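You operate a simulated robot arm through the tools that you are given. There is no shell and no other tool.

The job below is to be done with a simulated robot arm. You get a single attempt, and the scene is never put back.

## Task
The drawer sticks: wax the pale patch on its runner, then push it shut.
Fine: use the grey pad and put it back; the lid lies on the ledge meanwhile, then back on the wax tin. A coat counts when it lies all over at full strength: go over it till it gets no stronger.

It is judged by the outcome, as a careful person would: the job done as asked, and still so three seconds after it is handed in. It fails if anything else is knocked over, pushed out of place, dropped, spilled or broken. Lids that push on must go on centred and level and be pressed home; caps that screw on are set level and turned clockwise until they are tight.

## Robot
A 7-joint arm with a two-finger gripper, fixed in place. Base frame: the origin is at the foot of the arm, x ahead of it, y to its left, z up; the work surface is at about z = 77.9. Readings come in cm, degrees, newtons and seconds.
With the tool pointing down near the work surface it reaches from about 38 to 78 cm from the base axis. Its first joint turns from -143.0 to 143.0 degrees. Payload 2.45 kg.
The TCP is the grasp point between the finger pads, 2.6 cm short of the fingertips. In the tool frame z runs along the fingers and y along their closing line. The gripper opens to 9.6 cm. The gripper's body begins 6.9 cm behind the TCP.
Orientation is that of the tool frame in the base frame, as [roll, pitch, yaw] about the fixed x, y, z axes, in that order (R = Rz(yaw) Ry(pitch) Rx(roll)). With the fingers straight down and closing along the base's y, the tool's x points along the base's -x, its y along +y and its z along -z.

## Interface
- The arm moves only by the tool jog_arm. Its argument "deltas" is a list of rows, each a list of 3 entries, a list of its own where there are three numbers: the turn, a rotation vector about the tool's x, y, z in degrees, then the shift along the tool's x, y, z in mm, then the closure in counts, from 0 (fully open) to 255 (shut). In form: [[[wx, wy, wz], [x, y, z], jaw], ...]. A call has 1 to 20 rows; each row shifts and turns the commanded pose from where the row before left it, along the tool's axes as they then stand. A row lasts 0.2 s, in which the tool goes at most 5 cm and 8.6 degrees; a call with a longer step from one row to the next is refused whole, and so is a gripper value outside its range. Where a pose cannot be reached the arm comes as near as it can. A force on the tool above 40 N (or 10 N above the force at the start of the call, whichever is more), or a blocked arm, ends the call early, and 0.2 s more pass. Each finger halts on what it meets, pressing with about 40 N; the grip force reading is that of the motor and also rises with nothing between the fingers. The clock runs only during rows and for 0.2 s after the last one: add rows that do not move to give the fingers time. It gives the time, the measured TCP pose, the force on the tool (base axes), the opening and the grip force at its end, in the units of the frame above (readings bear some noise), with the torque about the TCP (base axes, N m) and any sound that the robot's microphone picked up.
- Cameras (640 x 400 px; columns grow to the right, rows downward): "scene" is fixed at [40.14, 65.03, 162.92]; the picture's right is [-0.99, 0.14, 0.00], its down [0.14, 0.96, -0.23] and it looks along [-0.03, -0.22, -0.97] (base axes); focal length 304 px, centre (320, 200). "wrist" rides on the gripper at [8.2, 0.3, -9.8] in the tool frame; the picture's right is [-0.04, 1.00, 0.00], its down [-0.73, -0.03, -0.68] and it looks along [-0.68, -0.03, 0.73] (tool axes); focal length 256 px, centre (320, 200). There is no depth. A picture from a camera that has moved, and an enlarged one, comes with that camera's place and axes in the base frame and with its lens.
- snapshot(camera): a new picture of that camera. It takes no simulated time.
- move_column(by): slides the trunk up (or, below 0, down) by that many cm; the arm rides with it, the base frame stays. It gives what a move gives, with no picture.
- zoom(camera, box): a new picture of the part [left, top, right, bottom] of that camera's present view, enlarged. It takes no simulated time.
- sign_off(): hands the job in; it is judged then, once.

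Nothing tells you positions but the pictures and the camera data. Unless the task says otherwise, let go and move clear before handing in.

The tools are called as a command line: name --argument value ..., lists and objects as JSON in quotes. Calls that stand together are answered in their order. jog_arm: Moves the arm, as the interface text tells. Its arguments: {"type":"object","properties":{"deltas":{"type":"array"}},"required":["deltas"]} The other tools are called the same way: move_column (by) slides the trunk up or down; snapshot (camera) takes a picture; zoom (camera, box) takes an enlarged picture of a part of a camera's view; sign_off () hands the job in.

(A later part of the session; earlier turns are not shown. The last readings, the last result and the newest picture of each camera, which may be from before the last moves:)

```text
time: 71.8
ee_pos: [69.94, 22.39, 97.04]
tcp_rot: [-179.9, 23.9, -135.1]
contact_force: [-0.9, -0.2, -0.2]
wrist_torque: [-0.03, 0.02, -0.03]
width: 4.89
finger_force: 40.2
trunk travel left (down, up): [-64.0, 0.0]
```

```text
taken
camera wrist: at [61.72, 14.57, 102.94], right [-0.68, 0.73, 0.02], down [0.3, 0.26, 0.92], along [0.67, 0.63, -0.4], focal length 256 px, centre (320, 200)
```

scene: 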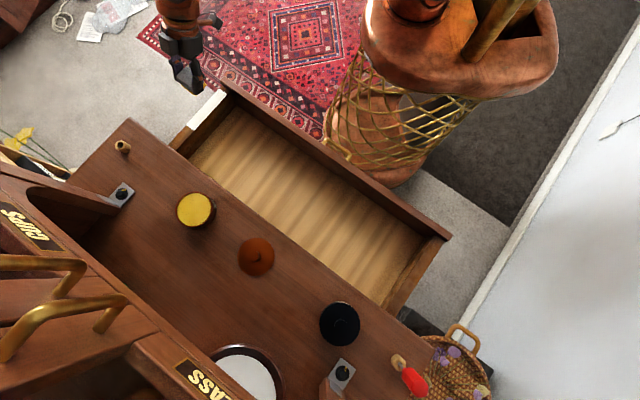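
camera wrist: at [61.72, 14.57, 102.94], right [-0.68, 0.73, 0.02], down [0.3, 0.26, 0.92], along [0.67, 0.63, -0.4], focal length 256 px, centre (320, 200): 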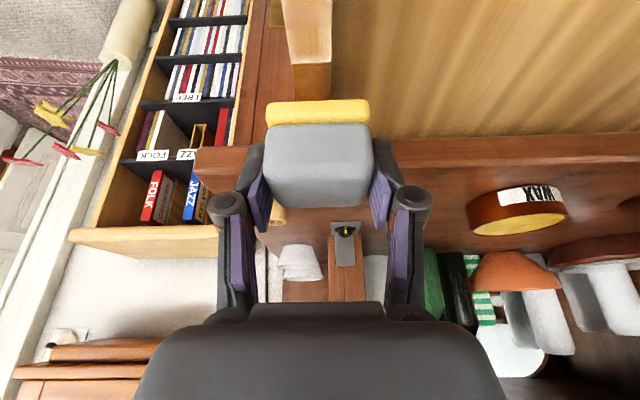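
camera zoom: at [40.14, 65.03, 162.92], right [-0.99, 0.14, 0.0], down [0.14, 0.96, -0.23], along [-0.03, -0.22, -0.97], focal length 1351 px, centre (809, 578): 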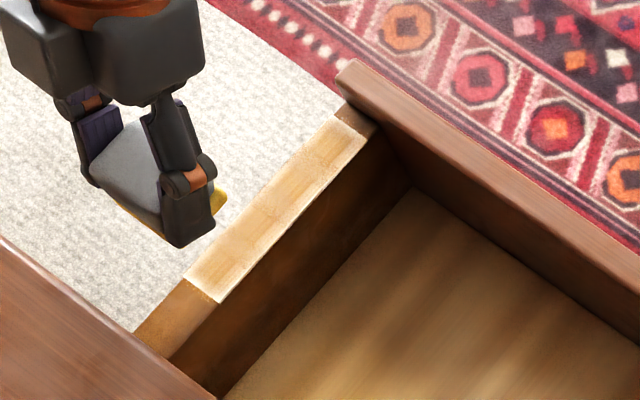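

zoom --camera "scene" --box '[185, 90, 225, 145]'

zoom --camera "wrist" --box '[260, 0, 380, 80]'

```text
7.27 times, centred on (205, 118) of scene
camera zoom: at [40.14, 65.03, 162.92], right [-0.99, 0.14, 0.0], down [0.14, 0.96, -0.23], along [-0.03, -0.22, -0.97], focal length 2211 px, centre (1156, 800)
```

zoom: 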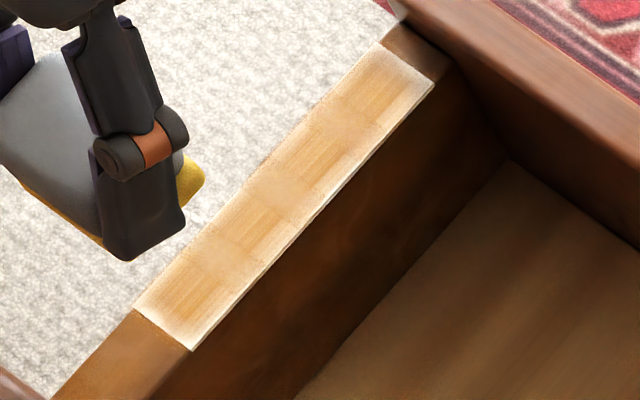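

```text
5.00 times, centred on (320, 40) of wrist
camera zoom: at [61.72, 14.57, 102.94], right [-0.68, 0.73, 0.02], down [0.3, 0.26, 0.92], along [0.67, 0.63, -0.4], focal length 1280 px, centre (320, 1000)
```

zoom: 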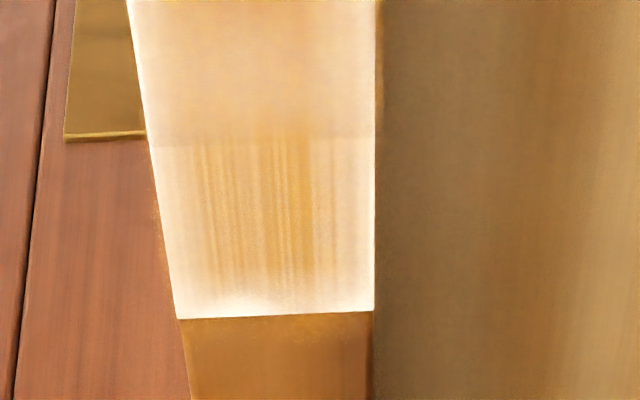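

jog_arm --deltas '[[[0, 0, 0], [11, -3.5, 35.6], 255], [[0, 0, 0], [10.9, -3.5, 35.3], 255], [[0, 0, 0], [0, 0, 0], 255]]'

jog_arm --deltas '[[[0, 0, 0], [0.8, 0, 1.8], 255], [[0, 0, 0], [0, 0, 0], 255]]'

jog_arm --deltas '[[[0, 0, 0], [0.4, 0, 0.9], 255], [[0, 0, 0], [0, 0, 0], 255]]'

```text
time: 72.6
ee_pos: [71.44, 22.72, 89.76]
tcp_rot: [-180.0, 24.0, -134.9]
contact_force: [-1.0, -0.1, -0.2]
wrist_torque: [0.0, -0.02, -0.05]
width: 4.93
finger_force: 40.2
trunk travel left (down, up): [-64.0, 0.0]
```

```text
time: 73.2
ee_pos: [71.27, 22.71, 89.62]
tcp_rot: [-180.0, 24.0, -135.1]
contact_force: [0.2, -0.3, -0.8]
wrist_torque: [0.01, 0.0, 0.01]
width: 4.91
finger_force: 40.0
trunk travel left (down, up): [-64.0, 0.0]
```

```text
time: 73.8
ee_pos: [71.28, 22.56, 89.4]
tcp_rot: [-180.0, 24.0, -135.0]
contact_force: [0.4, -0.7, -0.6]
wrist_torque: [-0.01, -0.01, -0.03]
width: 4.9
finger_force: 39.9
trunk travel left (down, up): [-64.0, 0.0]
```

jog_arm --deltas '[[[0, 0, 0], [0.6, 0, 1.4], 255], [[0, 0, 0], [0, 0, 0], 255]]'

jog_arm --deltas '[[[0, 0, 0], [0.4, 0, 0.9], 255], [[0, 0, 0], [0, 0, 0], 255]]'

```text
time: 74.4
ee_pos: [71.35, 22.66, 89.32]
tcp_rot: [-180.0, 23.9, -135.1]
contact_force: [-0.1, -0.3, 0.2]
wrist_torque: [0.0, 0.01, 0.02]
width: 4.89
finger_force: 39.9
trunk travel left (down, up): [-64.0, 0.0]
```

```text
time: 75.0
ee_pos: [71.31, 22.62, 89.13]
tcp_rot: [-179.8, 24.0, -135.0]
contact_force: [-0.3, -0.1, -1.2]
wrist_torque: [-0.01, 0.01, -0.01]
width: 4.9
finger_force: 40.1
trunk travel left (down, up): [-64.0, 0.0]
```

jog_arm --deltas '[[[0, 0, 0], [0.3, 0, 0.7], 255], [[0, 0, 0], [0, 0, 0], 255]]'

jog_arm --deltas '[[[0, 0, 0], [0.25, 0, 0.5], 255], [[0, 0, 0], [0, 0, 0], 255]]'

```text
time: 75.6
ee_pos: [71.21, 22.6, 89.12]
tcp_rot: [-179.9, 24.0, -135.1]
contact_force: [0.3, 0.5, 1.9]
wrist_torque: [0.07, 0.0, -0.03]
width: 4.9
finger_force: 40.1
trunk travel left (down, up): [-64.0, 0.0]
```

```text
time: 76.2
ee_pos: [71.31, 22.55, 89.0]
tcp_rot: [-179.9, 23.9, -134.8]
contact_force: [0.9, 2.7, 9.5]
wrist_torque: [0.16, -0.04, 0.0]
width: 4.89
finger_force: 40.3
trunk travel left (down, up): [-64.0, 0.0]
```

jog_arm --deltas '[[[0, 0, 0], [0, -9, 0], 255], [[0, 0, 0], [0, 9, 0], 255], [[0, 0, 0], [0, 9, 0], 255], [[0, 0, 0], [0, -9, 0], 255], [[0, 0, 0], [0, -9, 0], 255], [[0, 0, 0], [0, 9, 0], 255], [[0, 0, 0], [0, 9, 0], 255], [[0, 0, 0], [0, -9, 0], 255], [[0, 0, 0], [0, -9, 0], 255], [[0, 0, 0], [0, 9, 0], 255], [[0, 0, 0], [0, 9, 0], 255], [[0, 0, 0], [0, -9, 0], 255], [[0, 0, 0], [0, 0, 0], 255]]'

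zoom --camera "scene" --box '[160, 70, 260, 160]'

zoom --camera "wrist" --box '[240, 0, 400, 110]'

```text
time: 79.0
ee_pos: [71.1, 22.59, 89.16]
tcp_rot: [-179.9, 23.9, -135.0]
contact_force: [-1.6, 4.1, 5.7]
wrist_torque: [0.26, 0.03, 0.1]
width: 4.93
finger_force: 40.1
trunk travel left (down, up): [-64.0, 0.0]
```

```text
4.44 times, centred on (210, 115) of scene
camera zoom: at [40.14, 65.03, 162.92], right [-0.99, 0.14, 0.0], down [0.14, 0.96, -0.23], along [-0.03, -0.22, -0.97], focal length 1351 px, centre (809, 578)
```

zoom: 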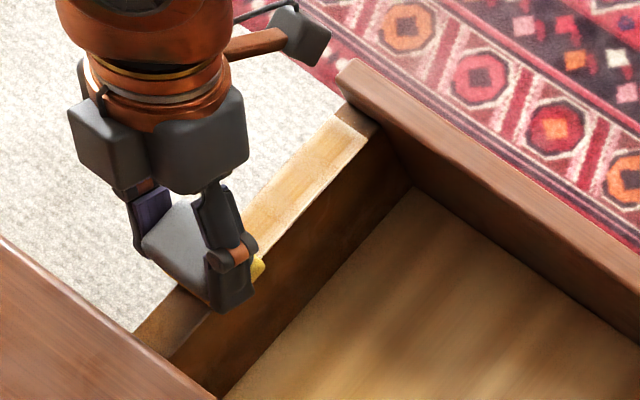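

```text
3.64 times, centred on (320, 55) of wrist
camera zoom: at [62.73, 14.73, 94.96], right [-0.68, 0.73, 0.02], down [0.3, 0.26, 0.92], along [0.67, 0.63, -0.4], focal length 931 px, centre (320, 727)
```

zoom: 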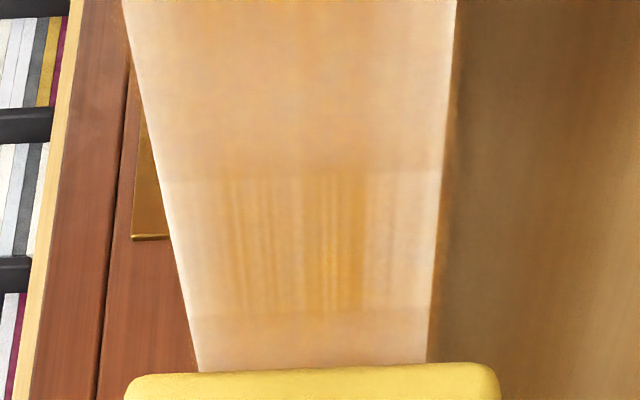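

jog_arm --deltas '[[[0, 0, 0], [3.65, -9, -1.63], 255], [[0, 0, 0], [3.65, 9, -1.63], 255], [[0, 0, 0], [3.65, 9, -1.63], 255], [[0, 0, 0], [3.65, -9, -1.63], 255], [[0, 0, 0], [3.65, -9, -1.63], 255], [[0, 0, 0], [3.65, 9, -1.63], 255], [[0, 0, 0], [3.65, 9, -1.63], 255], [[0, 0, 0], [3.65, -9, -1.63], 255], [[0, 0, 0], [0, 0, 0], 255]]'

zoom --camera "scene" --box '[160, 70, 260, 160]'

```text
time: 81.0
ee_pos: [68.83, 20.79, 89.11]
tcp_rot: [-179.9, 24.1, -134.8]
contact_force: [-5.6, 8.5, 17.1]
wrist_torque: [0.33, 0.15, 0.02]
width: 4.89
finger_force: 39.9
trunk travel left (down, up): [-64.0, 0.0]
stopped in row 9: the force on the tool passed its limit at 41 N (the readings are from after the stop); the commanded pose is now the measured one
```

```text
4.44 times, centred on (210, 115) of scene
camera zoom: at [40.14, 65.03, 162.92], right [-0.99, 0.14, 0.0], down [0.14, 0.96, -0.23], along [-0.03, -0.22, -0.97], focal length 1351 px, centre (809, 578)
```

zoom: 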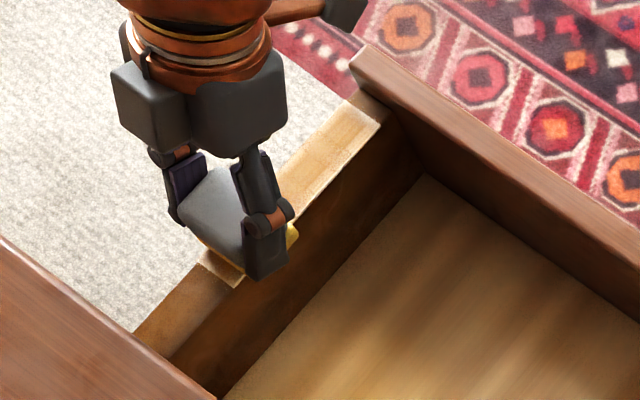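

jog_arm --deltas '[[[0, 0, 0], [-0.3, 0, -0.7], 255], [[0, 0, 0], [0, 0, 0], 255]]'

zoom --camera "wrist" --box '[240, 0, 400, 110]'

```text
time: 81.6
ee_pos: [69.01, 20.55, 89.21]
tcp_rot: [-180.0, 24.1, -134.8]
contact_force: [-1.1, 6.1, 12.9]
wrist_torque: [0.29, -0.19, 0.1]
width: 4.93
finger_force: 40.0
trunk travel left (down, up): [-64.0, 0.0]
```

```text
3.64 times, centred on (320, 55) of wrist
camera zoom: at [60.56, 12.77, 94.93], right [-0.68, 0.73, 0.02], down [0.3, 0.26, 0.92], along [0.67, 0.63, -0.4], focal length 931 px, centre (320, 727)
```

zoom: 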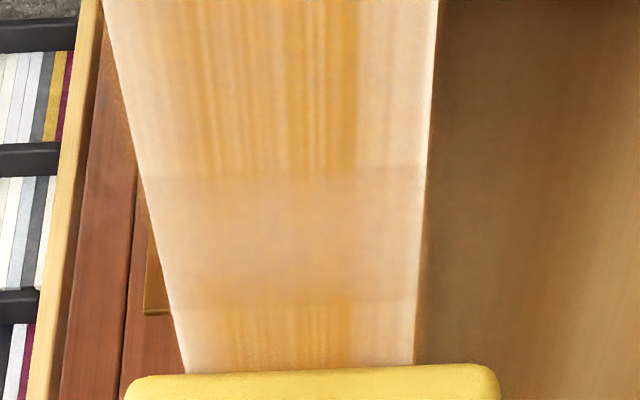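

jog_arm --deltas '[[[0, 0, 0], [-0.2, 0, -0.45], 255], [[0, 0, 0], [3.65, -9, -1.65], 255], [[0, 0, 0], [3.65, 9, -1.65], 255], [[0, 0, 0], [3.65, 9, -1.65], 255], [[0, 0, 0], [3.65, -9, -1.65], 255], [[0, 0, 0], [0, 0, 0], 255]]'

jog_arm --deltas '[[[0, 0, 0], [3.65, -9, -1.65], 255], [[0, 0, 0], [3.65, 9, -1.65], 255], [[0, 0, 0], [3.65, 9, -1.65], 255], [[0, 0, 0], [3.65, -9, -1.65], 255], [[0, 0, 0], [0, 0, 0], 255]]'

```text
time: 83.0
ee_pos: [67.67, 19.44, 89.07]
tcp_rot: [179.8, 23.8, -135.0]
contact_force: [-2.5, 0.6, 3.3]
wrist_torque: [0.07, 0.0, 0.03]
width: 4.91
finger_force: 40.0
trunk travel left (down, up): [-64.0, 0.0]
```

```text
time: 84.2
ee_pos: [66.59, 18.45, 89.13]
tcp_rot: [180.0, 23.9, -135.0]
contact_force: [-0.2, 4.4, 5.4]
wrist_torque: [0.17, -0.09, 0.05]
width: 4.91
finger_force: 39.8
trunk travel left (down, up): [-64.0, 0.0]
```

jog_arm --deltas '[[[0, 0, 0], [3.65, -9, -1.65], 255], [[0, 0, 0], [3.65, 9, -1.65], 255], [[0, 0, 0], [3.65, 9, -1.65], 255], [[0, 0, 0], [3.65, -9, -1.65], 255], [[0, 0, 0], [3.65, -9, -1.65], 255], [[0, 0, 0], [3.65, 9, -1.65], 255], [[0, 0, 0], [3.65, 9, -1.65], 255], [[0, 0, 0], [3.65, -9, -1.65], 255], [[0, 0, 0], [0, 0, 0], 255]]'

zoom --camera "scene" --box '[160, 70, 260, 160]'

```text
time: 86.2
ee_pos: [64.24, 16.17, 89.02]
tcp_rot: [179.9, 23.9, -134.7]
contact_force: [-2.9, 6.0, 9.2]
wrist_torque: [0.21, -0.02, 0.1]
width: 4.92
finger_force: 39.7
trunk travel left (down, up): [-64.0, 0.0]
```

```text
4.44 times, centred on (210, 115) of scene
camera zoom: at [40.14, 65.03, 162.92], right [-0.99, 0.14, 0.0], down [0.14, 0.96, -0.23], along [-0.03, -0.22, -0.97], focal length 1351 px, centre (809, 578)
```

zoom: 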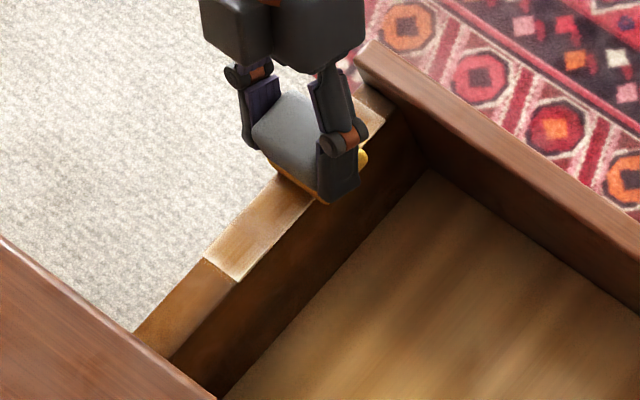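

jog_arm --deltas '[[[0, 0, 0], [3.6, -9, -1.85], 255], [[0, 0, 0], [3.65, 5, -1.65], 255], [[0, 0, 0], [3.65, 9, -1.65], 255], [[0, 0, 0], [3.65, -9, -1.65], 255], [[0, 0, 0], [3.65, -9, -1.65], 255], [[0, 0, 0], [3.65, 9, -1.65], 255], [[0, 0, 0], [3.65, 9, -1.65], 255], [[0, 0, 0], [3.65, -9, -1.65], 255], [[0, 0, 0], [0, 0, 0], 255]]'

zoom --camera "scene" --box '[160, 70, 260, 160]'

```text
time: 88.2
ee_pos: [62.4, 13.83, 89.19]
tcp_rot: [-180.0, 23.9, -134.8]
contact_force: [-0.2, 1.9, 3.5]
wrist_torque: [0.1, -0.04, 0.04]
width: 4.9
finger_force: 40.1
trunk travel left (down, up): [-64.0, 0.0]
```

```text
4.44 times, centred on (210, 115) of scene
camera zoom: at [40.14, 65.03, 162.92], right [-0.99, 0.14, 0.0], down [0.14, 0.96, -0.23], along [-0.03, -0.22, -0.97], focal length 1351 px, centre (809, 578)
```

zoom: 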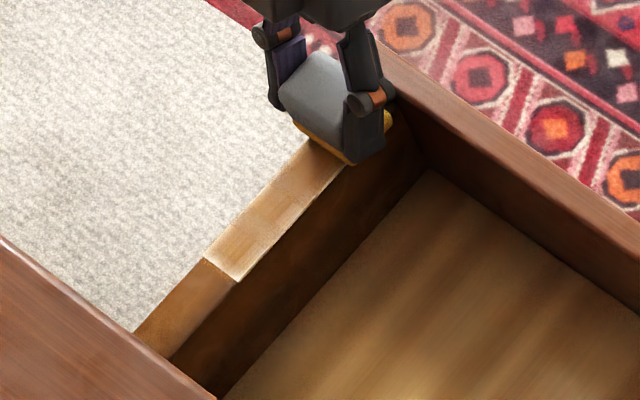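

jog_arm --deltas '[[[0, 0, 0], [4.1, -9, -1.75], 255], [[0, 0, 0], [4.1, 9, -1.8], 255], [[0, 0, 0], [0, 9, 0.2], 255], [[0, 0, 0], [0, -9, 0], 255], [[0, 0, 0], [0, -9, 0], 255], [[0, 0, 0], [0, 9, 0], 255], [[0, 0, 0], [0, 9, 0], 255], [[0, 0, 0], [0, -9, 0], 255], [[0, 0, 0], [0, -9, 0], 255], [[0, 0, 0], [0, 9, 0], 255], [[0, 0, 0], [0, 0, 0], 255]]'

jog_arm --deltas '[[[0, 0, 0], [-4, 0, -9.1], 255], [[0, 0, 0], [-14, 0, -32], 255], [[0, 0, 0], [-14, 0, -32], 255], [[0, 0, 0], [0, 0, 0], 255]]'

zoom --camera "scene" --box '[185, 90, 225, 145]'

zoom --camera "scene" --box '[160, 70, 260, 160]'

```text
time: 90.6
ee_pos: [61.84, 12.89, 89.09]
tcp_rot: [180.0, 23.9, -134.9]
contact_force: [2.1, -2.0, 3.5]
wrist_torque: [-0.03, -0.14, -0.03]
width: 4.89
finger_force: 39.7
trunk travel left (down, up): [-64.0, 0.0]
```

```text
time: 91.6
ee_pos: [61.79, 12.96, 97.14]
tcp_rot: [-180.0, 23.8, -134.8]
contact_force: [-0.1, -0.1, -1.7]
wrist_torque: [0.0, -0.03, -0.01]
width: 4.9
finger_force: 39.8
trunk travel left (down, up): [-64.0, 0.0]
```

```text
7.27 times, centred on (205, 118) of scene
camera zoom: at [40.14, 65.03, 162.92], right [-0.99, 0.14, 0.0], down [0.14, 0.96, -0.23], along [-0.03, -0.22, -0.97], focal length 2211 px, centre (1156, 800)
```

zoom: 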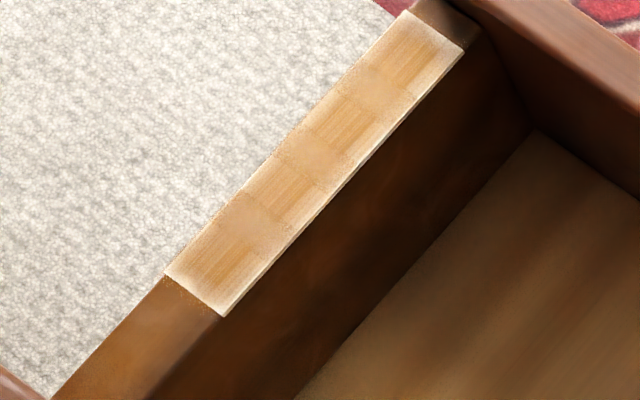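

```text
4.44 times, centred on (210, 115) of scene
camera zoom: at [40.14, 65.03, 162.92], right [-0.99, 0.14, 0.0], down [0.14, 0.96, -0.23], along [-0.03, -0.22, -0.97], focal length 1351 px, centre (809, 578)
```

zoom: 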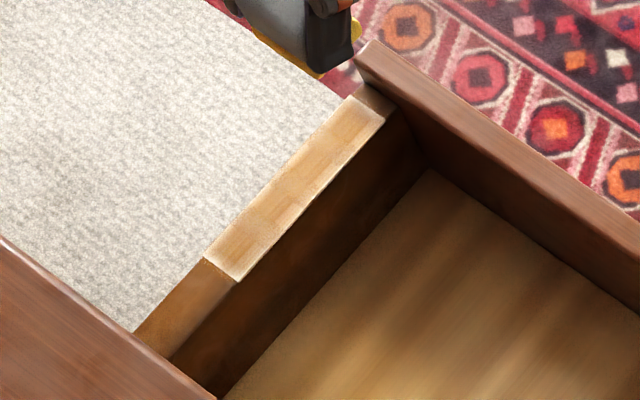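

jog_arm --deltas '[[[0, 0, 0], [-30.8, 0, 13.7], 255], [[0, 0, 0], [-30.8, 0, 13.7], 255], [[0, 0, 0], [-30.8, 0, 13.7], 255], [[0, 0, 0], [-30.8, 0, 13.7], 255], [[0, 0, 0], [0, 0, 0], 255]]'

snapshot --camera "wrist"

zoom --camera "wrist" --box '[260, 0, 380, 110]'

```text
time: 92.8
ee_pos: [71.26, 22.44, 96.94]
tcp_rot: [-180.0, 23.9, -134.9]
contact_force: [-0.5, 0.0, -1.1]
wrist_torque: [0.05, 0.01, 0.02]
width: 4.91
finger_force: 39.7
trunk travel left (down, up): [-64.0, 0.0]
```

```text
taken
camera wrist: at [63.04, 14.55, 102.75], right [-0.68, 0.73, 0.02], down [0.3, 0.26, 0.92], along [0.67, 0.63, -0.4], focal length 256 px, centre (320, 200)
```

wrist: 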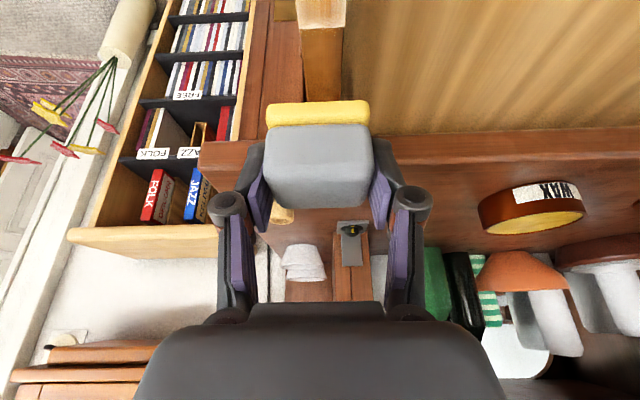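

```text
3.64 times, centred on (320, 55) of wrist
camera zoom: at [63.04, 14.55, 102.75], right [-0.68, 0.73, 0.02], down [0.3, 0.26, 0.92], along [0.67, 0.63, -0.4], focal length 931 px, centre (320, 727)
```

zoom: 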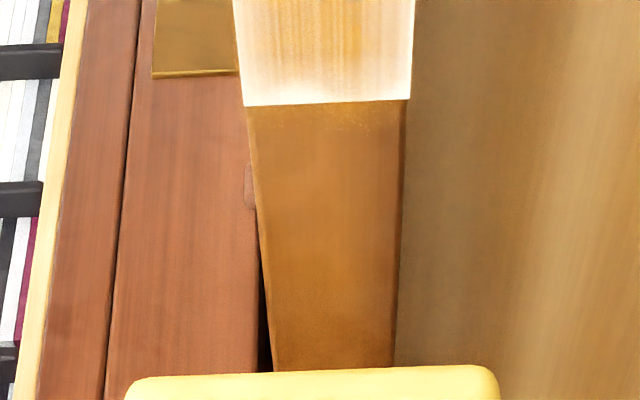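

jog_arm --deltas '[[[0, 0, 0], [20, 1, 31.8], 255], [[0, 0, 0], [20, 1, 31.8], 255], [[0, 0, 0], [0, 0, 0], 255]]'

jog_arm --deltas '[[[0, 0, 0], [1, 0, 2.2], 255], [[0, 0, 0], [0, 0, 0], 255]]'

jog_arm --deltas '[[[0, 0, 0], [0.5, 0, 1.2], 255], [[0, 0, 0], [0, 0, 0], 255]]'

```text
time: 93.6
ee_pos: [70.71, 21.73, 89.55]
tcp_rot: [180.0, 23.8, -134.8]
contact_force: [0.0, 0.4, -0.9]
wrist_torque: [-0.04, -0.01, 0.01]
width: 4.9
finger_force: 39.8
trunk travel left (down, up): [-64.0, 0.0]
```

```text
time: 94.2
ee_pos: [70.56, 21.81, 89.42]
tcp_rot: [179.9, 23.8, -134.9]
contact_force: [-0.6, 0.7, -1.1]
wrist_torque: [-0.02, -0.02, 0.0]
width: 4.91
finger_force: 39.8
trunk travel left (down, up): [-64.0, 0.0]
```

```text
time: 94.8
ee_pos: [70.56, 21.74, 89.15]
tcp_rot: [-180.0, 23.9, -134.8]
contact_force: [0.4, -0.6, -0.9]
wrist_torque: [0.01, 0.02, -0.01]
width: 4.91
finger_force: 40.1
trunk travel left (down, up): [-64.0, 0.0]
```

jog_arm --deltas '[[[0, 0, 0], [0.35, 0, 0.8], 255], [[0, 0, 0], [0, 0, 0], 255]]'

jog_arm --deltas '[[[0, 0, 0], [0.25, 0, 0.5], 255], [[0, 0, 0], [0, 0, 0], 255]]'

```text
time: 95.4
ee_pos: [70.47, 21.88, 89.16]
tcp_rot: [-180.0, 24.0, -134.9]
contact_force: [-0.9, -0.5, -0.9]
wrist_torque: [-0.02, -0.06, 0.02]
width: 4.9
finger_force: 40.1
trunk travel left (down, up): [-64.0, 0.0]
```

```text
time: 96.0
ee_pos: [70.57, 21.82, 89.08]
tcp_rot: [-179.9, 24.0, -134.9]
contact_force: [0.2, -0.1, 0.1]
wrist_torque: [-0.02, 0.01, -0.01]
width: 4.91
finger_force: 39.8
trunk travel left (down, up): [-64.0, 0.0]
```

jog_arm --deltas '[[[0, 0, 0], [0.25, 0, 0.55], 255], [[0, 0, 0], [0, 0, 0], 255]]'

jog_arm --deltas '[[[0, 0, 0], [0.15, 0, 0.35], 255], [[0, 0, 0], [0, 0, 0], 255]]'

```text
time: 96.6
ee_pos: [70.48, 21.98, 88.93]
tcp_rot: [-179.9, 23.8, -134.9]
contact_force: [0.4, -1.3, 2.5]
wrist_torque: [-0.05, -0.08, -0.04]
width: 4.92
finger_force: 40.0
trunk travel left (down, up): [-64.0, 0.0]
```

```text
time: 97.2
ee_pos: [70.47, 21.87, 89.04]
tcp_rot: [-179.9, 24.0, -134.9]
contact_force: [1.8, -3.5, 10.4]
wrist_torque: [-0.14, -0.02, 0.0]
width: 4.87
finger_force: 40.5
trunk travel left (down, up): [-64.0, 0.0]
```

jog_arm --deltas '[[[0, 0, 0], [0, -9, 0], 255], [[0, 0, 0], [0, 9, 0], 255], [[0, 0, 0], [0, 9, 0], 255], [[0, 0, 0], [0, -9, 0], 255], [[0, 0, 0], [0, -9, 0], 255], [[0, 0, 0], [0, 9, 0], 255], [[0, 0, 0], [0, 9, 0], 255], [[0, 0, 0], [0, -9, 0], 255], [[0, 0, 0], [0, -9, 0], 255], [[0, 0, 0], [0, 9, 0], 255], [[0, 0, 0], [0, 9, 0], 255], [[0, 0, 0], [0, -9, 0], 255], [[0, 0, 0], [0, -9, 0], 255], [[0, 0, 0], [0, 9, 0], 255], [[0, 0, 0], [0, 9, 0], 255], [[0, 0, 0], [0, -9, 0], 255], [[0, 0, 0], [0, 0, 0], 255]]'

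jog_arm --deltas '[[[0, 0, 0], [-4, 0, -9.1], 255], [[0, 0, 0], [-12.2, 0, -27.4], 255], [[0, 0, 0], [-31, 0, -10], 255], [[0, 0, 0], [0, 0, 0], 255]]'

zoom --camera "scene" --box '[185, 90, 225, 145]'

zoom --camera "wrist" --box '[260, 0, 380, 110]'

```text
time: 100.8
ee_pos: [70.5, 22.01, 89.13]
tcp_rot: [179.9, 23.9, -134.9]
contact_force: [-2.2, 3.3, 5.3]
wrist_torque: [0.19, 0.0, 0.09]
width: 4.91
finger_force: 40.4
trunk travel left (down, up): [-64.0, 0.0]
```

```text
time: 101.8
ee_pos: [72.3, 23.71, 95.1]
tcp_rot: [179.9, 23.9, -134.8]
contact_force: [-0.1, 0.5, 0.2]
wrist_torque: [0.01, -0.01, -0.03]
width: 4.89
finger_force: 40.1
trunk travel left (down, up): [-64.0, 0.0]
```

```text
7.27 times, centred on (205, 118) of scene
camera zoom: at [40.14, 65.03, 162.92], right [-0.99, 0.14, 0.0], down [0.14, 0.96, -0.23], along [-0.03, -0.22, -0.97], focal length 2211 px, centre (1156, 800)
```

zoom: 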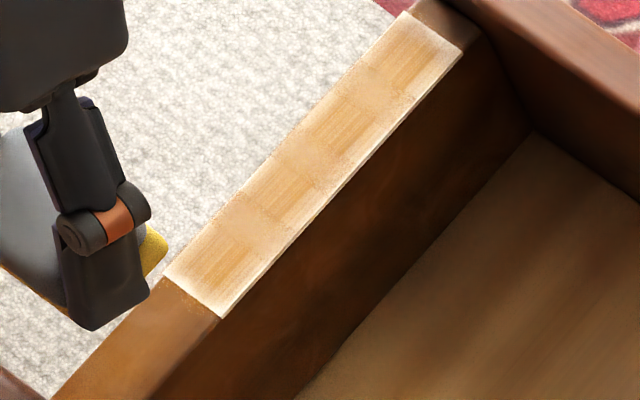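

```text
3.64 times, centred on (320, 55) of wrist
camera zoom: at [63.89, 15.85, 100.98], right [-0.68, 0.73, 0.02], down [0.3, 0.26, 0.92], along [0.67, 0.63, -0.4], focal length 931 px, centre (320, 727)
```

zoom: 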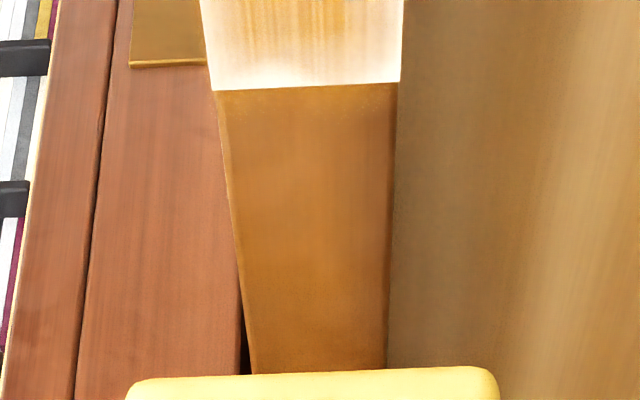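

jog_arm --deltas '[[[0, 0, 0], [16.8, 0.5, 24.3], 255], [[0, 0, 0], [16.8, 0, 24.3], 255], [[0, 0, 0], [0, 0, 0], 255]]'

jog_arm --deltas '[[[0, 0, 0], [0.6, 0, 1.3], 255], [[0, 0, 0], [0, 0, 0], 255]]'

jog_arm --deltas '[[[0, 0, 0], [0.5, 0, 1.0], 255], [[0, 0, 0], [0, 0, 0], 255]]'

```text
time: 102.6
ee_pos: [71.31, 22.94, 89.33]
tcp_rot: [-180.0, 23.9, -134.9]
contact_force: [0.2, -0.4, -0.2]
wrist_torque: [-0.01, -0.02, 0.02]
width: 4.91
finger_force: 40.2
trunk travel left (down, up): [-64.0, 0.0]
```

```text
time: 103.2
ee_pos: [71.19, 23.02, 89.16]
tcp_rot: [179.9, 23.9, -134.9]
contact_force: [-0.4, -0.3, 0.0]
wrist_torque: [-0.02, 0.02, -0.01]
width: 4.88
finger_force: 39.7
trunk travel left (down, up): [-64.0, 0.0]
```

```text
time: 103.8
ee_pos: [71.34, 22.94, 89.05]
tcp_rot: [180.0, 23.9, -134.9]
contact_force: [-1.4, 1.7, 2.2]
wrist_torque: [0.07, -0.1, 0.01]
width: 4.91
finger_force: 39.2
trunk travel left (down, up): [-64.0, 0.0]
```

jog_arm --deltas '[[[0, 0, 0], [0.2, 0, 0.4], 255], [[0, 0, 0], [0, -9, 0], 255], [[0, 0, 0], [0, 9, 0], 255], [[0, 0, 0], [0, 9, 0], 255], [[0, 0, 0], [0, -9, 0], 255], [[0, 0, 0], [0, -9, 0], 255], [[0, 0, 0], [0, 9, 0], 255], [[0, 0, 0], [0, 9, 0], 255], [[0, 0, 0], [0, -9, 0], 255], [[0, 0, 0], [0, -9, 0], 255], [[0, 0, 0], [0, 9, 0], 255], [[0, 0, 0], [0, 9, 0], 255], [[0, 0, 0], [0, -9, 0], 255], [[0, 0, 0], [0, 0, 0], 255]]'

jog_arm --deltas '[[[0, 0, 0], [-4, 0, -9.1], 255], [[0, 0, 0], [-12.2, 0, -27.4], 255], [[0, 0, 0], [-22, 0, -10], 255], [[0, 0, 0], [0, 0, 0], 255]]'

zoom --camera "scene" --box '[185, 90, 225, 145]'

zoom --camera "wrist" --box '[260, 0, 380, 110]'

```text
time: 106.8
ee_pos: [71.28, 22.95, 89.11]
tcp_rot: [-179.9, 24.0, -134.9]
contact_force: [-2.8, 6.4, 9.0]
wrist_torque: [0.2, 0.06, 0.05]
width: 4.87
finger_force: 40.6
trunk travel left (down, up): [-64.0, 0.0]
```

```text
time: 107.8
ee_pos: [72.41, 24.12, 94.94]
tcp_rot: [179.8, 23.9, -134.9]
contact_force: [0.2, 0.2, -0.5]
wrist_torque: [0.01, 0.01, 0.01]
width: 4.89
finger_force: 40.0
trunk travel left (down, up): [-64.0, 0.0]
```

```text
7.27 times, centred on (205, 118) of scene
camera zoom: at [40.14, 65.03, 162.92], right [-0.99, 0.14, 0.0], down [0.14, 0.96, -0.23], along [-0.03, -0.22, -0.97], focal length 2211 px, centre (1156, 800)
```

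zoom: 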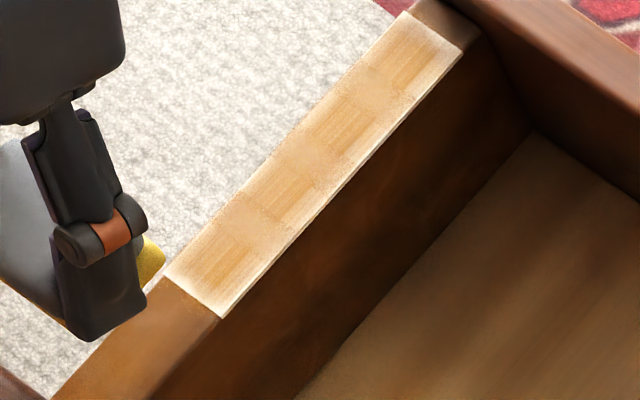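

```text
3.64 times, centred on (320, 55) of wrist
camera zoom: at [64.06, 16.16, 100.8], right [-0.68, 0.73, 0.02], down [0.3, 0.26, 0.92], along [0.67, 0.63, -0.4], focal length 931 px, centre (320, 727)
```

zoom: 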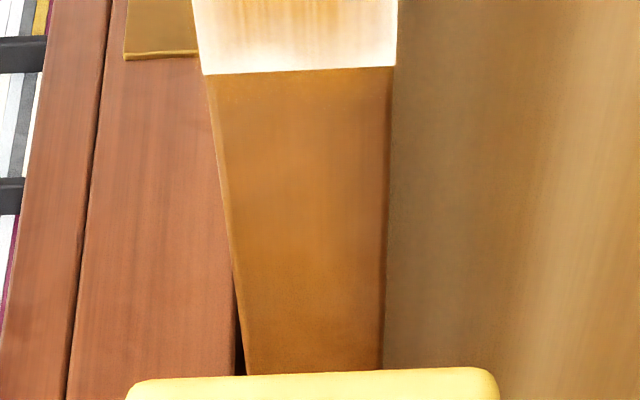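

No visible change from further rubbing at that end, which could mean either full strength or a spent pad. To be sure I'll reload the pad with wax and go over it all again.

jog_arm --deltas '[[[0, 0, 0], [-18.3, 0, -41.1], 255], [[0, 0, 0], [-18.3, 0, -41.1], 255], [[0, 0, 0], [-17.4, 34.5, 7.7], 255], [[0, 0, 0], [-17.4, 34.5, 7.7], 255], [[0, 0, 0], [-17.4, 34.5, 7.7], 255], [[0, 0, 0], [-17.4, 34.5, 7.7], 255], [[0, 0, 0], [-17.4, 34.5, 7.7], 255], [[0, 0, 0], [-17.4, 34.5, 7.7], 255], [[0, 0, 0], [0, 0, 0], 255], [[0, 0, 0], [0, 0, 0], 255]]'

snapshot --camera "wrist"

snapshot --camera "scene"

```text
time: 110.0
ee_pos: [65.86, 46.69, 103.66]
tcp_rot: [179.9, 23.9, -134.9]
contact_force: [0.4, -0.2, -0.1]
wrist_torque: [-0.01, -0.01, 0.01]
width: 4.9
finger_force: 40.0
trunk travel left (down, up): [-64.0, 0.0]
```

```text
taken
camera wrist: at [57.61, 38.8, 109.59], right [-0.68, 0.73, 0.02], down [0.3, 0.26, 0.92], along [0.67, 0.63, -0.4], focal length 256 px, centre (320, 200)
```

wrist: 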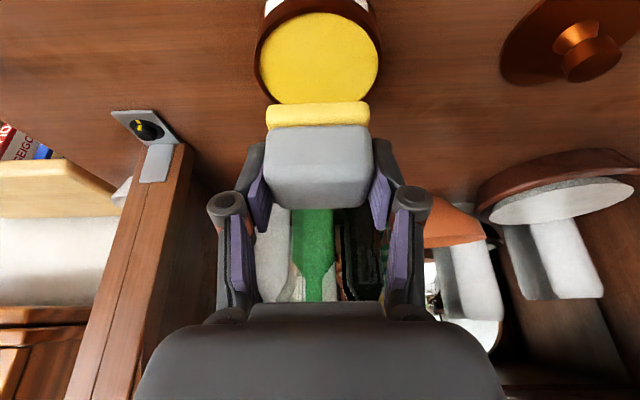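

```text
taken
```

scene: 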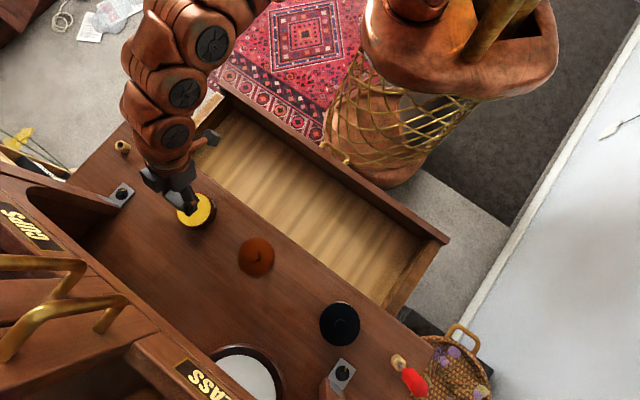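

jog_arm --deltas '[[[0, 0, 0], [9, 0, 20.4], 255], [[0, 0, 0], [9, 0, 20.4], 255], [[0, 0, 0], [0, 0, 0], 255]]'

jog_arm --deltas '[[[0, 0, 0], [0.8, 0, 1.8], 255], [[0, 0, 0], [0, 0, 0], 255]]'

jog_arm --deltas '[[[0, 0, 0], [0.6, 0, 1.4], 255], [[0, 0, 0], [0, 0, 0], 255]]'

```text
time: 110.8
ee_pos: [65.78, 46.76, 99.25]
tcp_rot: [179.9, 23.9, -134.8]
contact_force: [-0.3, -0.1, -0.4]
wrist_torque: [0.0, -0.04, -0.03]
width: 4.88
finger_force: 40.1
trunk travel left (down, up): [-64.0, 0.0]
```

```text
time: 111.4
ee_pos: [65.72, 46.61, 99.17]
tcp_rot: [179.9, 23.9, -134.9]
contact_force: [-0.3, 0.2, -0.4]
wrist_torque: [-0.01, -0.03, 0.0]
width: 4.87
finger_force: 40.4
trunk travel left (down, up): [-64.0, 0.0]
```

```text
time: 112.0
ee_pos: [65.82, 46.69, 98.93]
tcp_rot: [179.9, 23.9, -134.9]
contact_force: [-0.4, -0.5, 0.4]
wrist_torque: [0.03, -0.01, 0.0]
width: 4.86
finger_force: 40.1
trunk travel left (down, up): [-64.0, 0.0]
```

jog_arm --deltas '[[[0, 0, 0], [0.6, 0, 1.3], 255], [[0, 0, 0], [0, 0, 0], 255]]'

jog_arm --deltas '[[[0, 0, 0], [0.3, 0, 0.7], 255], [[0, 0, 0], [0, 0, 0], 255]]'

```text
time: 112.6
ee_pos: [65.86, 46.61, 98.89]
tcp_rot: [179.9, 23.8, -134.9]
contact_force: [0.1, -0.4, -1.0]
wrist_torque: [-0.01, -0.01, -0.03]
width: 4.9
finger_force: 40.0
trunk travel left (down, up): [-64.0, 0.0]
```

```text
time: 113.2
ee_pos: [65.87, 46.73, 98.93]
tcp_rot: [179.9, 23.9, -134.9]
contact_force: [0.4, -0.1, -0.8]
wrist_torque: [-0.01, -0.03, -0.03]
width: 4.86
finger_force: 40.3
trunk travel left (down, up): [-64.0, 0.0]
```

jog_arm --deltas '[[[0, 0, 0], [0.5, 0, 1.1], 255], [[0, 0, 0], [0, 0, 0], 255]]'

jog_arm --deltas '[[[0, 0, 0], [0.3, 0, 0.7], 255], [[0, 0, 0], [0, 0, 0], 255]]'

```text
time: 113.8
ee_pos: [65.86, 46.7, 98.69]
tcp_rot: [180.0, 23.9, -134.9]
contact_force: [-0.5, -0.1, -0.7]
wrist_torque: [-0.02, 0.01, 0.01]
width: 4.87
finger_force: 39.8
trunk travel left (down, up): [-64.0, 0.0]
```

```text
time: 114.4
ee_pos: [65.92, 46.69, 98.65]
tcp_rot: [180.0, 23.8, -134.9]
contact_force: [-0.5, 0.7, -1.1]
wrist_torque: [-0.01, 0.01, -0.03]
width: 4.9
finger_force: 40.0
trunk travel left (down, up): [-64.0, 0.0]
```

jog_arm --deltas '[[[0, 0, 0], [0.4, 0, 0.8], 255], [[0, 0, 0], [0, 0, 0], 255]]'

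jog_arm --deltas '[[[0, 0, 0], [0.3, 0, 0.6], 255], [[0, 0, 0], [0, 0, 0], 255]]'

```text
time: 115.0
ee_pos: [65.82, 46.8, 98.52]
tcp_rot: [180.0, 24.0, -134.9]
contact_force: [-0.2, -0.5, 3.2]
wrist_torque: [-0.04, -0.05, -0.01]
width: 4.87
finger_force: 39.9
trunk travel left (down, up): [-64.0, 0.0]
```

```text
time: 115.6
ee_pos: [65.86, 46.75, 98.47]
tcp_rot: [-180.0, 23.9, -134.9]
contact_force: [-0.5, -1.1, 11.2]
wrist_torque: [-0.08, 0.04, -0.04]
width: 4.9
finger_force: 39.2
trunk travel left (down, up): [-64.0, 0.0]
```

jog_arm --deltas '[[[0, 0, 0], [-0.5, 0, -1], 255], [[0, 0, 0], [-4, 0, -9.1], 255], [[0, 0, 0], [-10, 0, -22.5], 255], [[0, 0, 0], [-10, 0, -22.5], 255], [[0, 0, 0], [0, 0, 0], 255]]'

snapshot --camera "wrist"

zoom --camera "scene" --box '[180, 85, 230, 145]'

```text
time: 116.8
ee_pos: [66.01, 46.6, 104.56]
tcp_rot: [180.0, 23.8, -134.9]
contact_force: [-1.1, -0.2, -1.1]
wrist_torque: [-0.02, -0.03, -0.01]
width: 4.9
finger_force: 39.8
trunk travel left (down, up): [-64.0, 0.0]
```

```text
taken
camera wrist: at [57.63, 38.69, 110.39], right [-0.68, 0.73, 0.02], down [0.3, 0.26, 0.92], along [0.67, 0.63, -0.4], focal length 256 px, centre (320, 200)
```

wrist: 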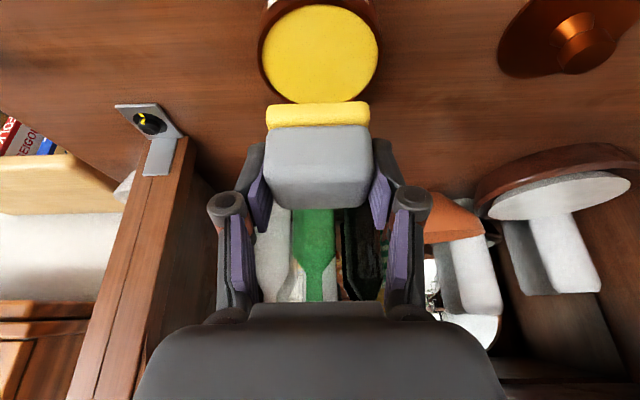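

```text
6.67 times, centred on (205, 115) of scene
camera zoom: at [40.14, 65.03, 162.92], right [-0.99, 0.14, 0.0], down [0.14, 0.96, -0.23], along [-0.03, -0.22, -0.97], focal length 2026 px, centre (1087, 767)
```

zoom: 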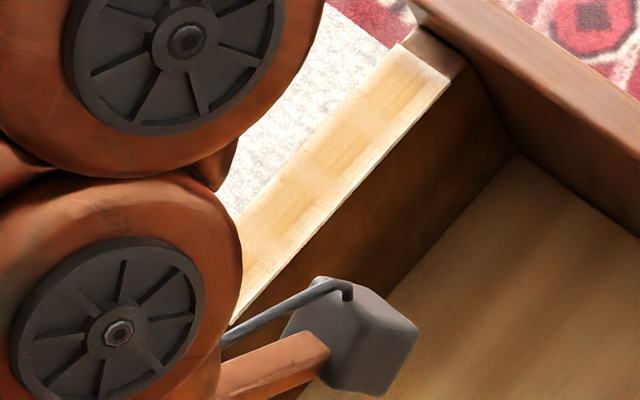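

jog_arm --deltas '[[[0, 0, 0], [20.3, -34.3, -9.0], 255], [[0, 0, 0], [20.3, -34.3, -9.0], 255], [[0, 0, 0], [20.3, -34.3, -9.0], 255], [[0, 0, 0], [20.3, -34.3, -9.0], 255], [[0, 0, 0], [20.3, -34.3, -9.0], 255], [[0, 0, 0], [20.3, -34.3, -9.0], 255], [[0, 0, 0], [17.3, 0, 38.8], 255], [[0, 0, 0], [17.3, 0, 38.8], 255], [[0, 0, 0], [0, 0, 0], 255], [[0, 0, 0], [0, 0, 0], 255]]'

snapshot --camera "wrist"

zoom --camera "scene" --box '[160, 70, 260, 160]'

```text
time: 119.0
ee_pos: [71.34, 22.57, 96.05]
tcp_rot: [-180.0, 23.9, -134.8]
contact_force: [0.8, 0.3, -2.2]
wrist_torque: [-0.02, 0.0, 0.01]
width: 4.91
finger_force: 40.0
trunk travel left (down, up): [-64.0, 0.0]
```

```text
taken
camera wrist: at [62.92, 14.74, 101.94], right [-0.68, 0.73, 0.02], down [0.3, 0.26, 0.92], along [0.67, 0.63, -0.4], focal length 256 px, centre (320, 200)
```

wrist: 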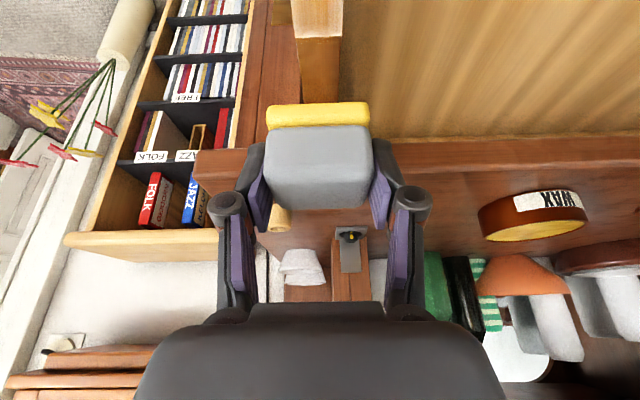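

```text
4.44 times, centred on (210, 115) of scene
camera zoom: at [40.14, 65.03, 162.92], right [-0.99, 0.14, 0.0], down [0.14, 0.96, -0.23], along [-0.03, -0.22, -0.97], focal length 1351 px, centre (809, 578)
```

zoom: 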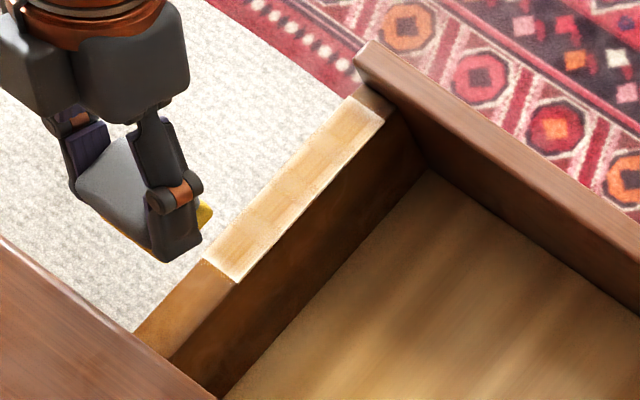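

jog_arm --deltas '[[[0, 0, 0], [15.6, 1, 30], 255], [[0, 0, 0], [15.6, 1, 30], 255], [[0, 0, 0], [0, 0, 0], 255]]'

jog_arm --deltas '[[[0, 0, 0], [0.9, 0, 2.0], 255], [[0, 0, 0], [0, 0, 0], 255]]'

jog_arm --deltas '[[[0, 0, 0], [0.4, 0, 0.8], 255], [[0, 0, 0], [0, 0, 0], 255]]'

```text
time: 119.8
ee_pos: [70.63, 22.58, 89.28]
tcp_rot: [-180.0, 24.0, -134.9]
contact_force: [0.9, -0.1, -0.1]
wrist_torque: [0.02, -0.01, 0.02]
width: 4.89
finger_force: 39.8
trunk travel left (down, up): [-64.0, 0.0]
```

```text
time: 120.4
ee_pos: [70.57, 22.67, 88.92]
tcp_rot: [179.9, 24.0, -134.9]
contact_force: [-0.2, -0.8, 4.8]
wrist_torque: [-0.01, -0.02, 0.02]
width: 4.89
finger_force: 39.7
trunk travel left (down, up): [-64.0, 0.0]
```

```text
time: 121.0
ee_pos: [70.59, 22.73, 88.98]
tcp_rot: [-179.9, 23.9, -134.9]
contact_force: [-2.4, -0.4, 13.0]
wrist_torque: [0.0, 0.04, 0.02]
width: 4.88
finger_force: 40.2
trunk travel left (down, up): [-64.0, 0.0]
```

jog_arm --deltas '[[[0, 0, 0], [-0.15, 0, -0.3], 255], [[0, 0, 0], [0, -9, 0], 255], [[0, 0, 0], [0, 9, 0], 255], [[0, 0, 0], [0, 9, 0], 255], [[0, 0, 0], [0, -9, 0], 255], [[0, 0, 0], [0, -9, 0], 255], [[0, 0, 0], [0, 9, 0], 255], [[0, 0, 0], [0, 9, 0], 255], [[0, 0, 0], [0, -9, 0], 255], [[0, 0, 0], [0, 0, 0], 255]]'

jog_arm --deltas '[[[0, 0, 0], [3.65, -9, -1.65], 255], [[0, 0, 0], [3.65, 9, -1.65], 255], [[0, 0, 0], [3.65, 9, -1.65], 255], [[0, 0, 0], [3.65, -9, -1.65], 255], [[0, 0, 0], [0, 0, 0], 255]]'

jog_arm --deltas '[[[0, 0, 0], [3.65, -9, -1.65], 255], [[0, 0, 0], [3.65, 9, -1.65], 255], [[0, 0, 0], [3.65, 9, -1.65], 255], [[0, 0, 0], [3.65, -9, -1.65], 255], [[0, 0, 0], [0, 0, 0], 255]]'

zoom --camera "scene" --box '[160, 70, 260, 160]'

```text
time: 123.2
ee_pos: [70.57, 22.62, 89.08]
tcp_rot: [-180.0, 23.9, -135.0]
contact_force: [-7.0, 9.8, 14.4]
wrist_torque: [0.41, 0.13, 0.11]
width: 4.9
finger_force: 40.0
trunk travel left (down, up): [-64.0, 0.0]
```

```text
time: 124.4
ee_pos: [69.29, 21.5, 88.96]
tcp_rot: [180.0, 23.9, -134.9]
contact_force: [-7.8, 10.9, 14.9]
wrist_torque: [0.47, 0.06, 0.18]
width: 4.92
finger_force: 40.0
trunk travel left (down, up): [-64.0, 0.0]
```

```text
time: 125.6
ee_pos: [68.33, 20.35, 89.01]
tcp_rot: [179.9, 23.9, -135.0]
contact_force: [-6.2, 11.7, 15.6]
wrist_torque: [0.41, 0.1, 0.06]
width: 4.9
finger_force: 40.0
trunk travel left (down, up): [-64.0, 0.0]
```

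```text
4.44 times, centred on (210, 115) of scene
camera zoom: at [40.14, 65.03, 162.92], right [-0.99, 0.14, 0.0], down [0.14, 0.96, -0.23], along [-0.03, -0.22, -0.97], focal length 1351 px, centre (809, 578)
```

zoom: 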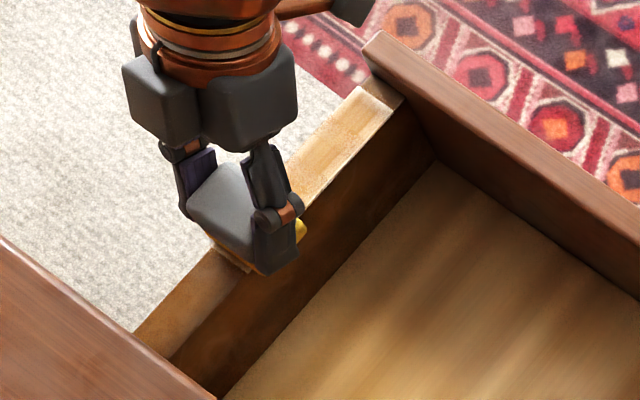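

jog_arm --deltas '[[[0, 0, 0], [-0.25, 0, -0.55], 255], [[0, 0, 0], [3.65, -9, -1.65], 255], [[0, 0, 0], [3.65, 9, -1.65], 255], [[0, 0, 0], [3.65, 9, -1.65], 255], [[0, 0, 0], [3.65, -9, -1.65], 255], [[0, 0, 0], [0, 0, 0], 255]]'

jog_arm --deltas '[[[0, 0, 0], [3.65, -9, -1.65], 255], [[0, 0, 0], [3.65, 9, -1.65], 255], [[0, 0, 0], [3.65, 9, -1.65], 255], [[0, 0, 0], [3.65, -9, -1.65], 255], [[0, 0, 0], [0, 0, 0], 255]]'

zoom --camera "scene" --box '[160, 70, 260, 160]'

```text
time: 127.0
ee_pos: [67.08, 19.18, 89.12]
tcp_rot: [179.9, 24.0, -134.9]
contact_force: [0.2, 0.8, 0.8]
wrist_torque: [0.02, -0.01, 0.03]
width: 4.91
finger_force: 40.1
trunk travel left (down, up): [-64.0, 0.0]
```

```text
time: 128.2
ee_pos: [66.15, 18.08, 89.0]
tcp_rot: [-180.0, 23.9, -134.9]
contact_force: [-1.4, 3.1, 5.4]
wrist_torque: [0.12, -0.02, 0.02]
width: 4.9
finger_force: 39.7
trunk travel left (down, up): [-64.0, 0.0]
```

```text
4.44 times, centred on (210, 115) of scene
camera zoom: at [40.14, 65.03, 162.92], right [-0.99, 0.14, 0.0], down [0.14, 0.96, -0.23], along [-0.03, -0.22, -0.97], focal length 1351 px, centre (809, 578)
```

zoom: 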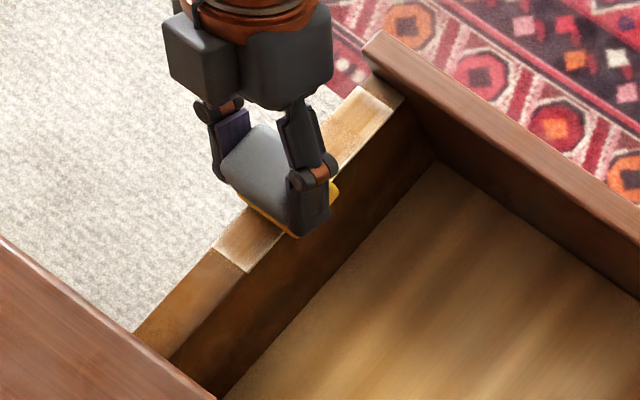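

jog_arm --deltas '[[[0, 0, 0], [3.65, -9, -1.63], 255], [[0, 0, 0], [3.65, 9, -1.63], 255], [[0, 0, 0], [3.65, 9, -1.63], 255], [[0, 0, 0], [3.65, -9, -1.63], 255], [[0, 0, 0], [3.65, -9, -1.65], 255], [[0, 0, 0], [3.65, 9, -1.65], 255], [[0, 0, 0], [3.65, 9, -1.65], 255], [[0, 0, 0], [3.65, -9, -1.65], 255], [[0, 0, 0], [0, 0, 0], 255]]'

jog_arm --deltas '[[[0, 0, 0], [3.65, -9, -1.65], 255], [[0, 0, 0], [3.65, 9, -1.65], 255], [[0, 0, 0], [3.65, 9, -1.65], 255], [[0, 0, 0], [3.65, -9, -1.65], 255], [[0, 0, 0], [3.65, -9, -1.65], 255], [[0, 0, 0], [3.65, 9, -1.65], 255], [[0, 0, 0], [3.65, 9, -1.65], 255], [[0, 0, 0], [3.65, -9, -1.65], 255], [[0, 0, 0], [0, 0, 0], 255]]'

zoom --camera "scene" --box '[160, 70, 260, 160]'

```text
time: 130.2
ee_pos: [63.95, 15.95, 88.91]
tcp_rot: [179.9, 23.9, -134.9]
contact_force: [-0.9, 0.4, -0.5]
wrist_torque: [0.01, 0.02, 0.0]
width: 4.87
finger_force: 40.1
trunk travel left (down, up): [-64.0, 0.0]
```

```text
time: 132.2
ee_pos: [61.71, 13.65, 89.03]
tcp_rot: [-179.9, 23.9, -134.9]
contact_force: [0.2, 0.1, -0.2]
wrist_torque: [0.01, 0.01, 0.04]
width: 4.88
finger_force: 39.8
trunk travel left (down, up): [-64.0, 0.0]
```

```text
4.44 times, centred on (210, 115) of scene
camera zoom: at [40.14, 65.03, 162.92], right [-0.99, 0.14, 0.0], down [0.14, 0.96, -0.23], along [-0.03, -0.22, -0.97], focal length 1351 px, centre (809, 578)
```

zoom: 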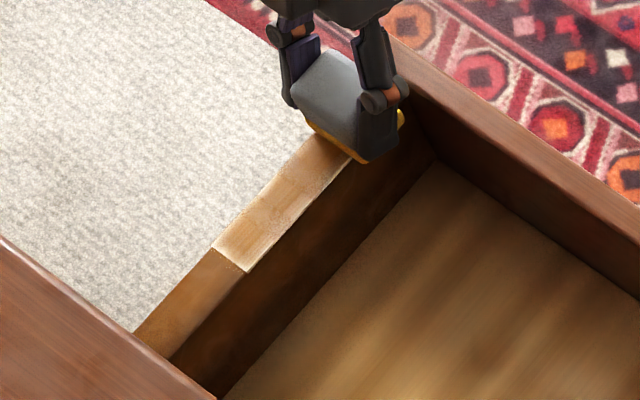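

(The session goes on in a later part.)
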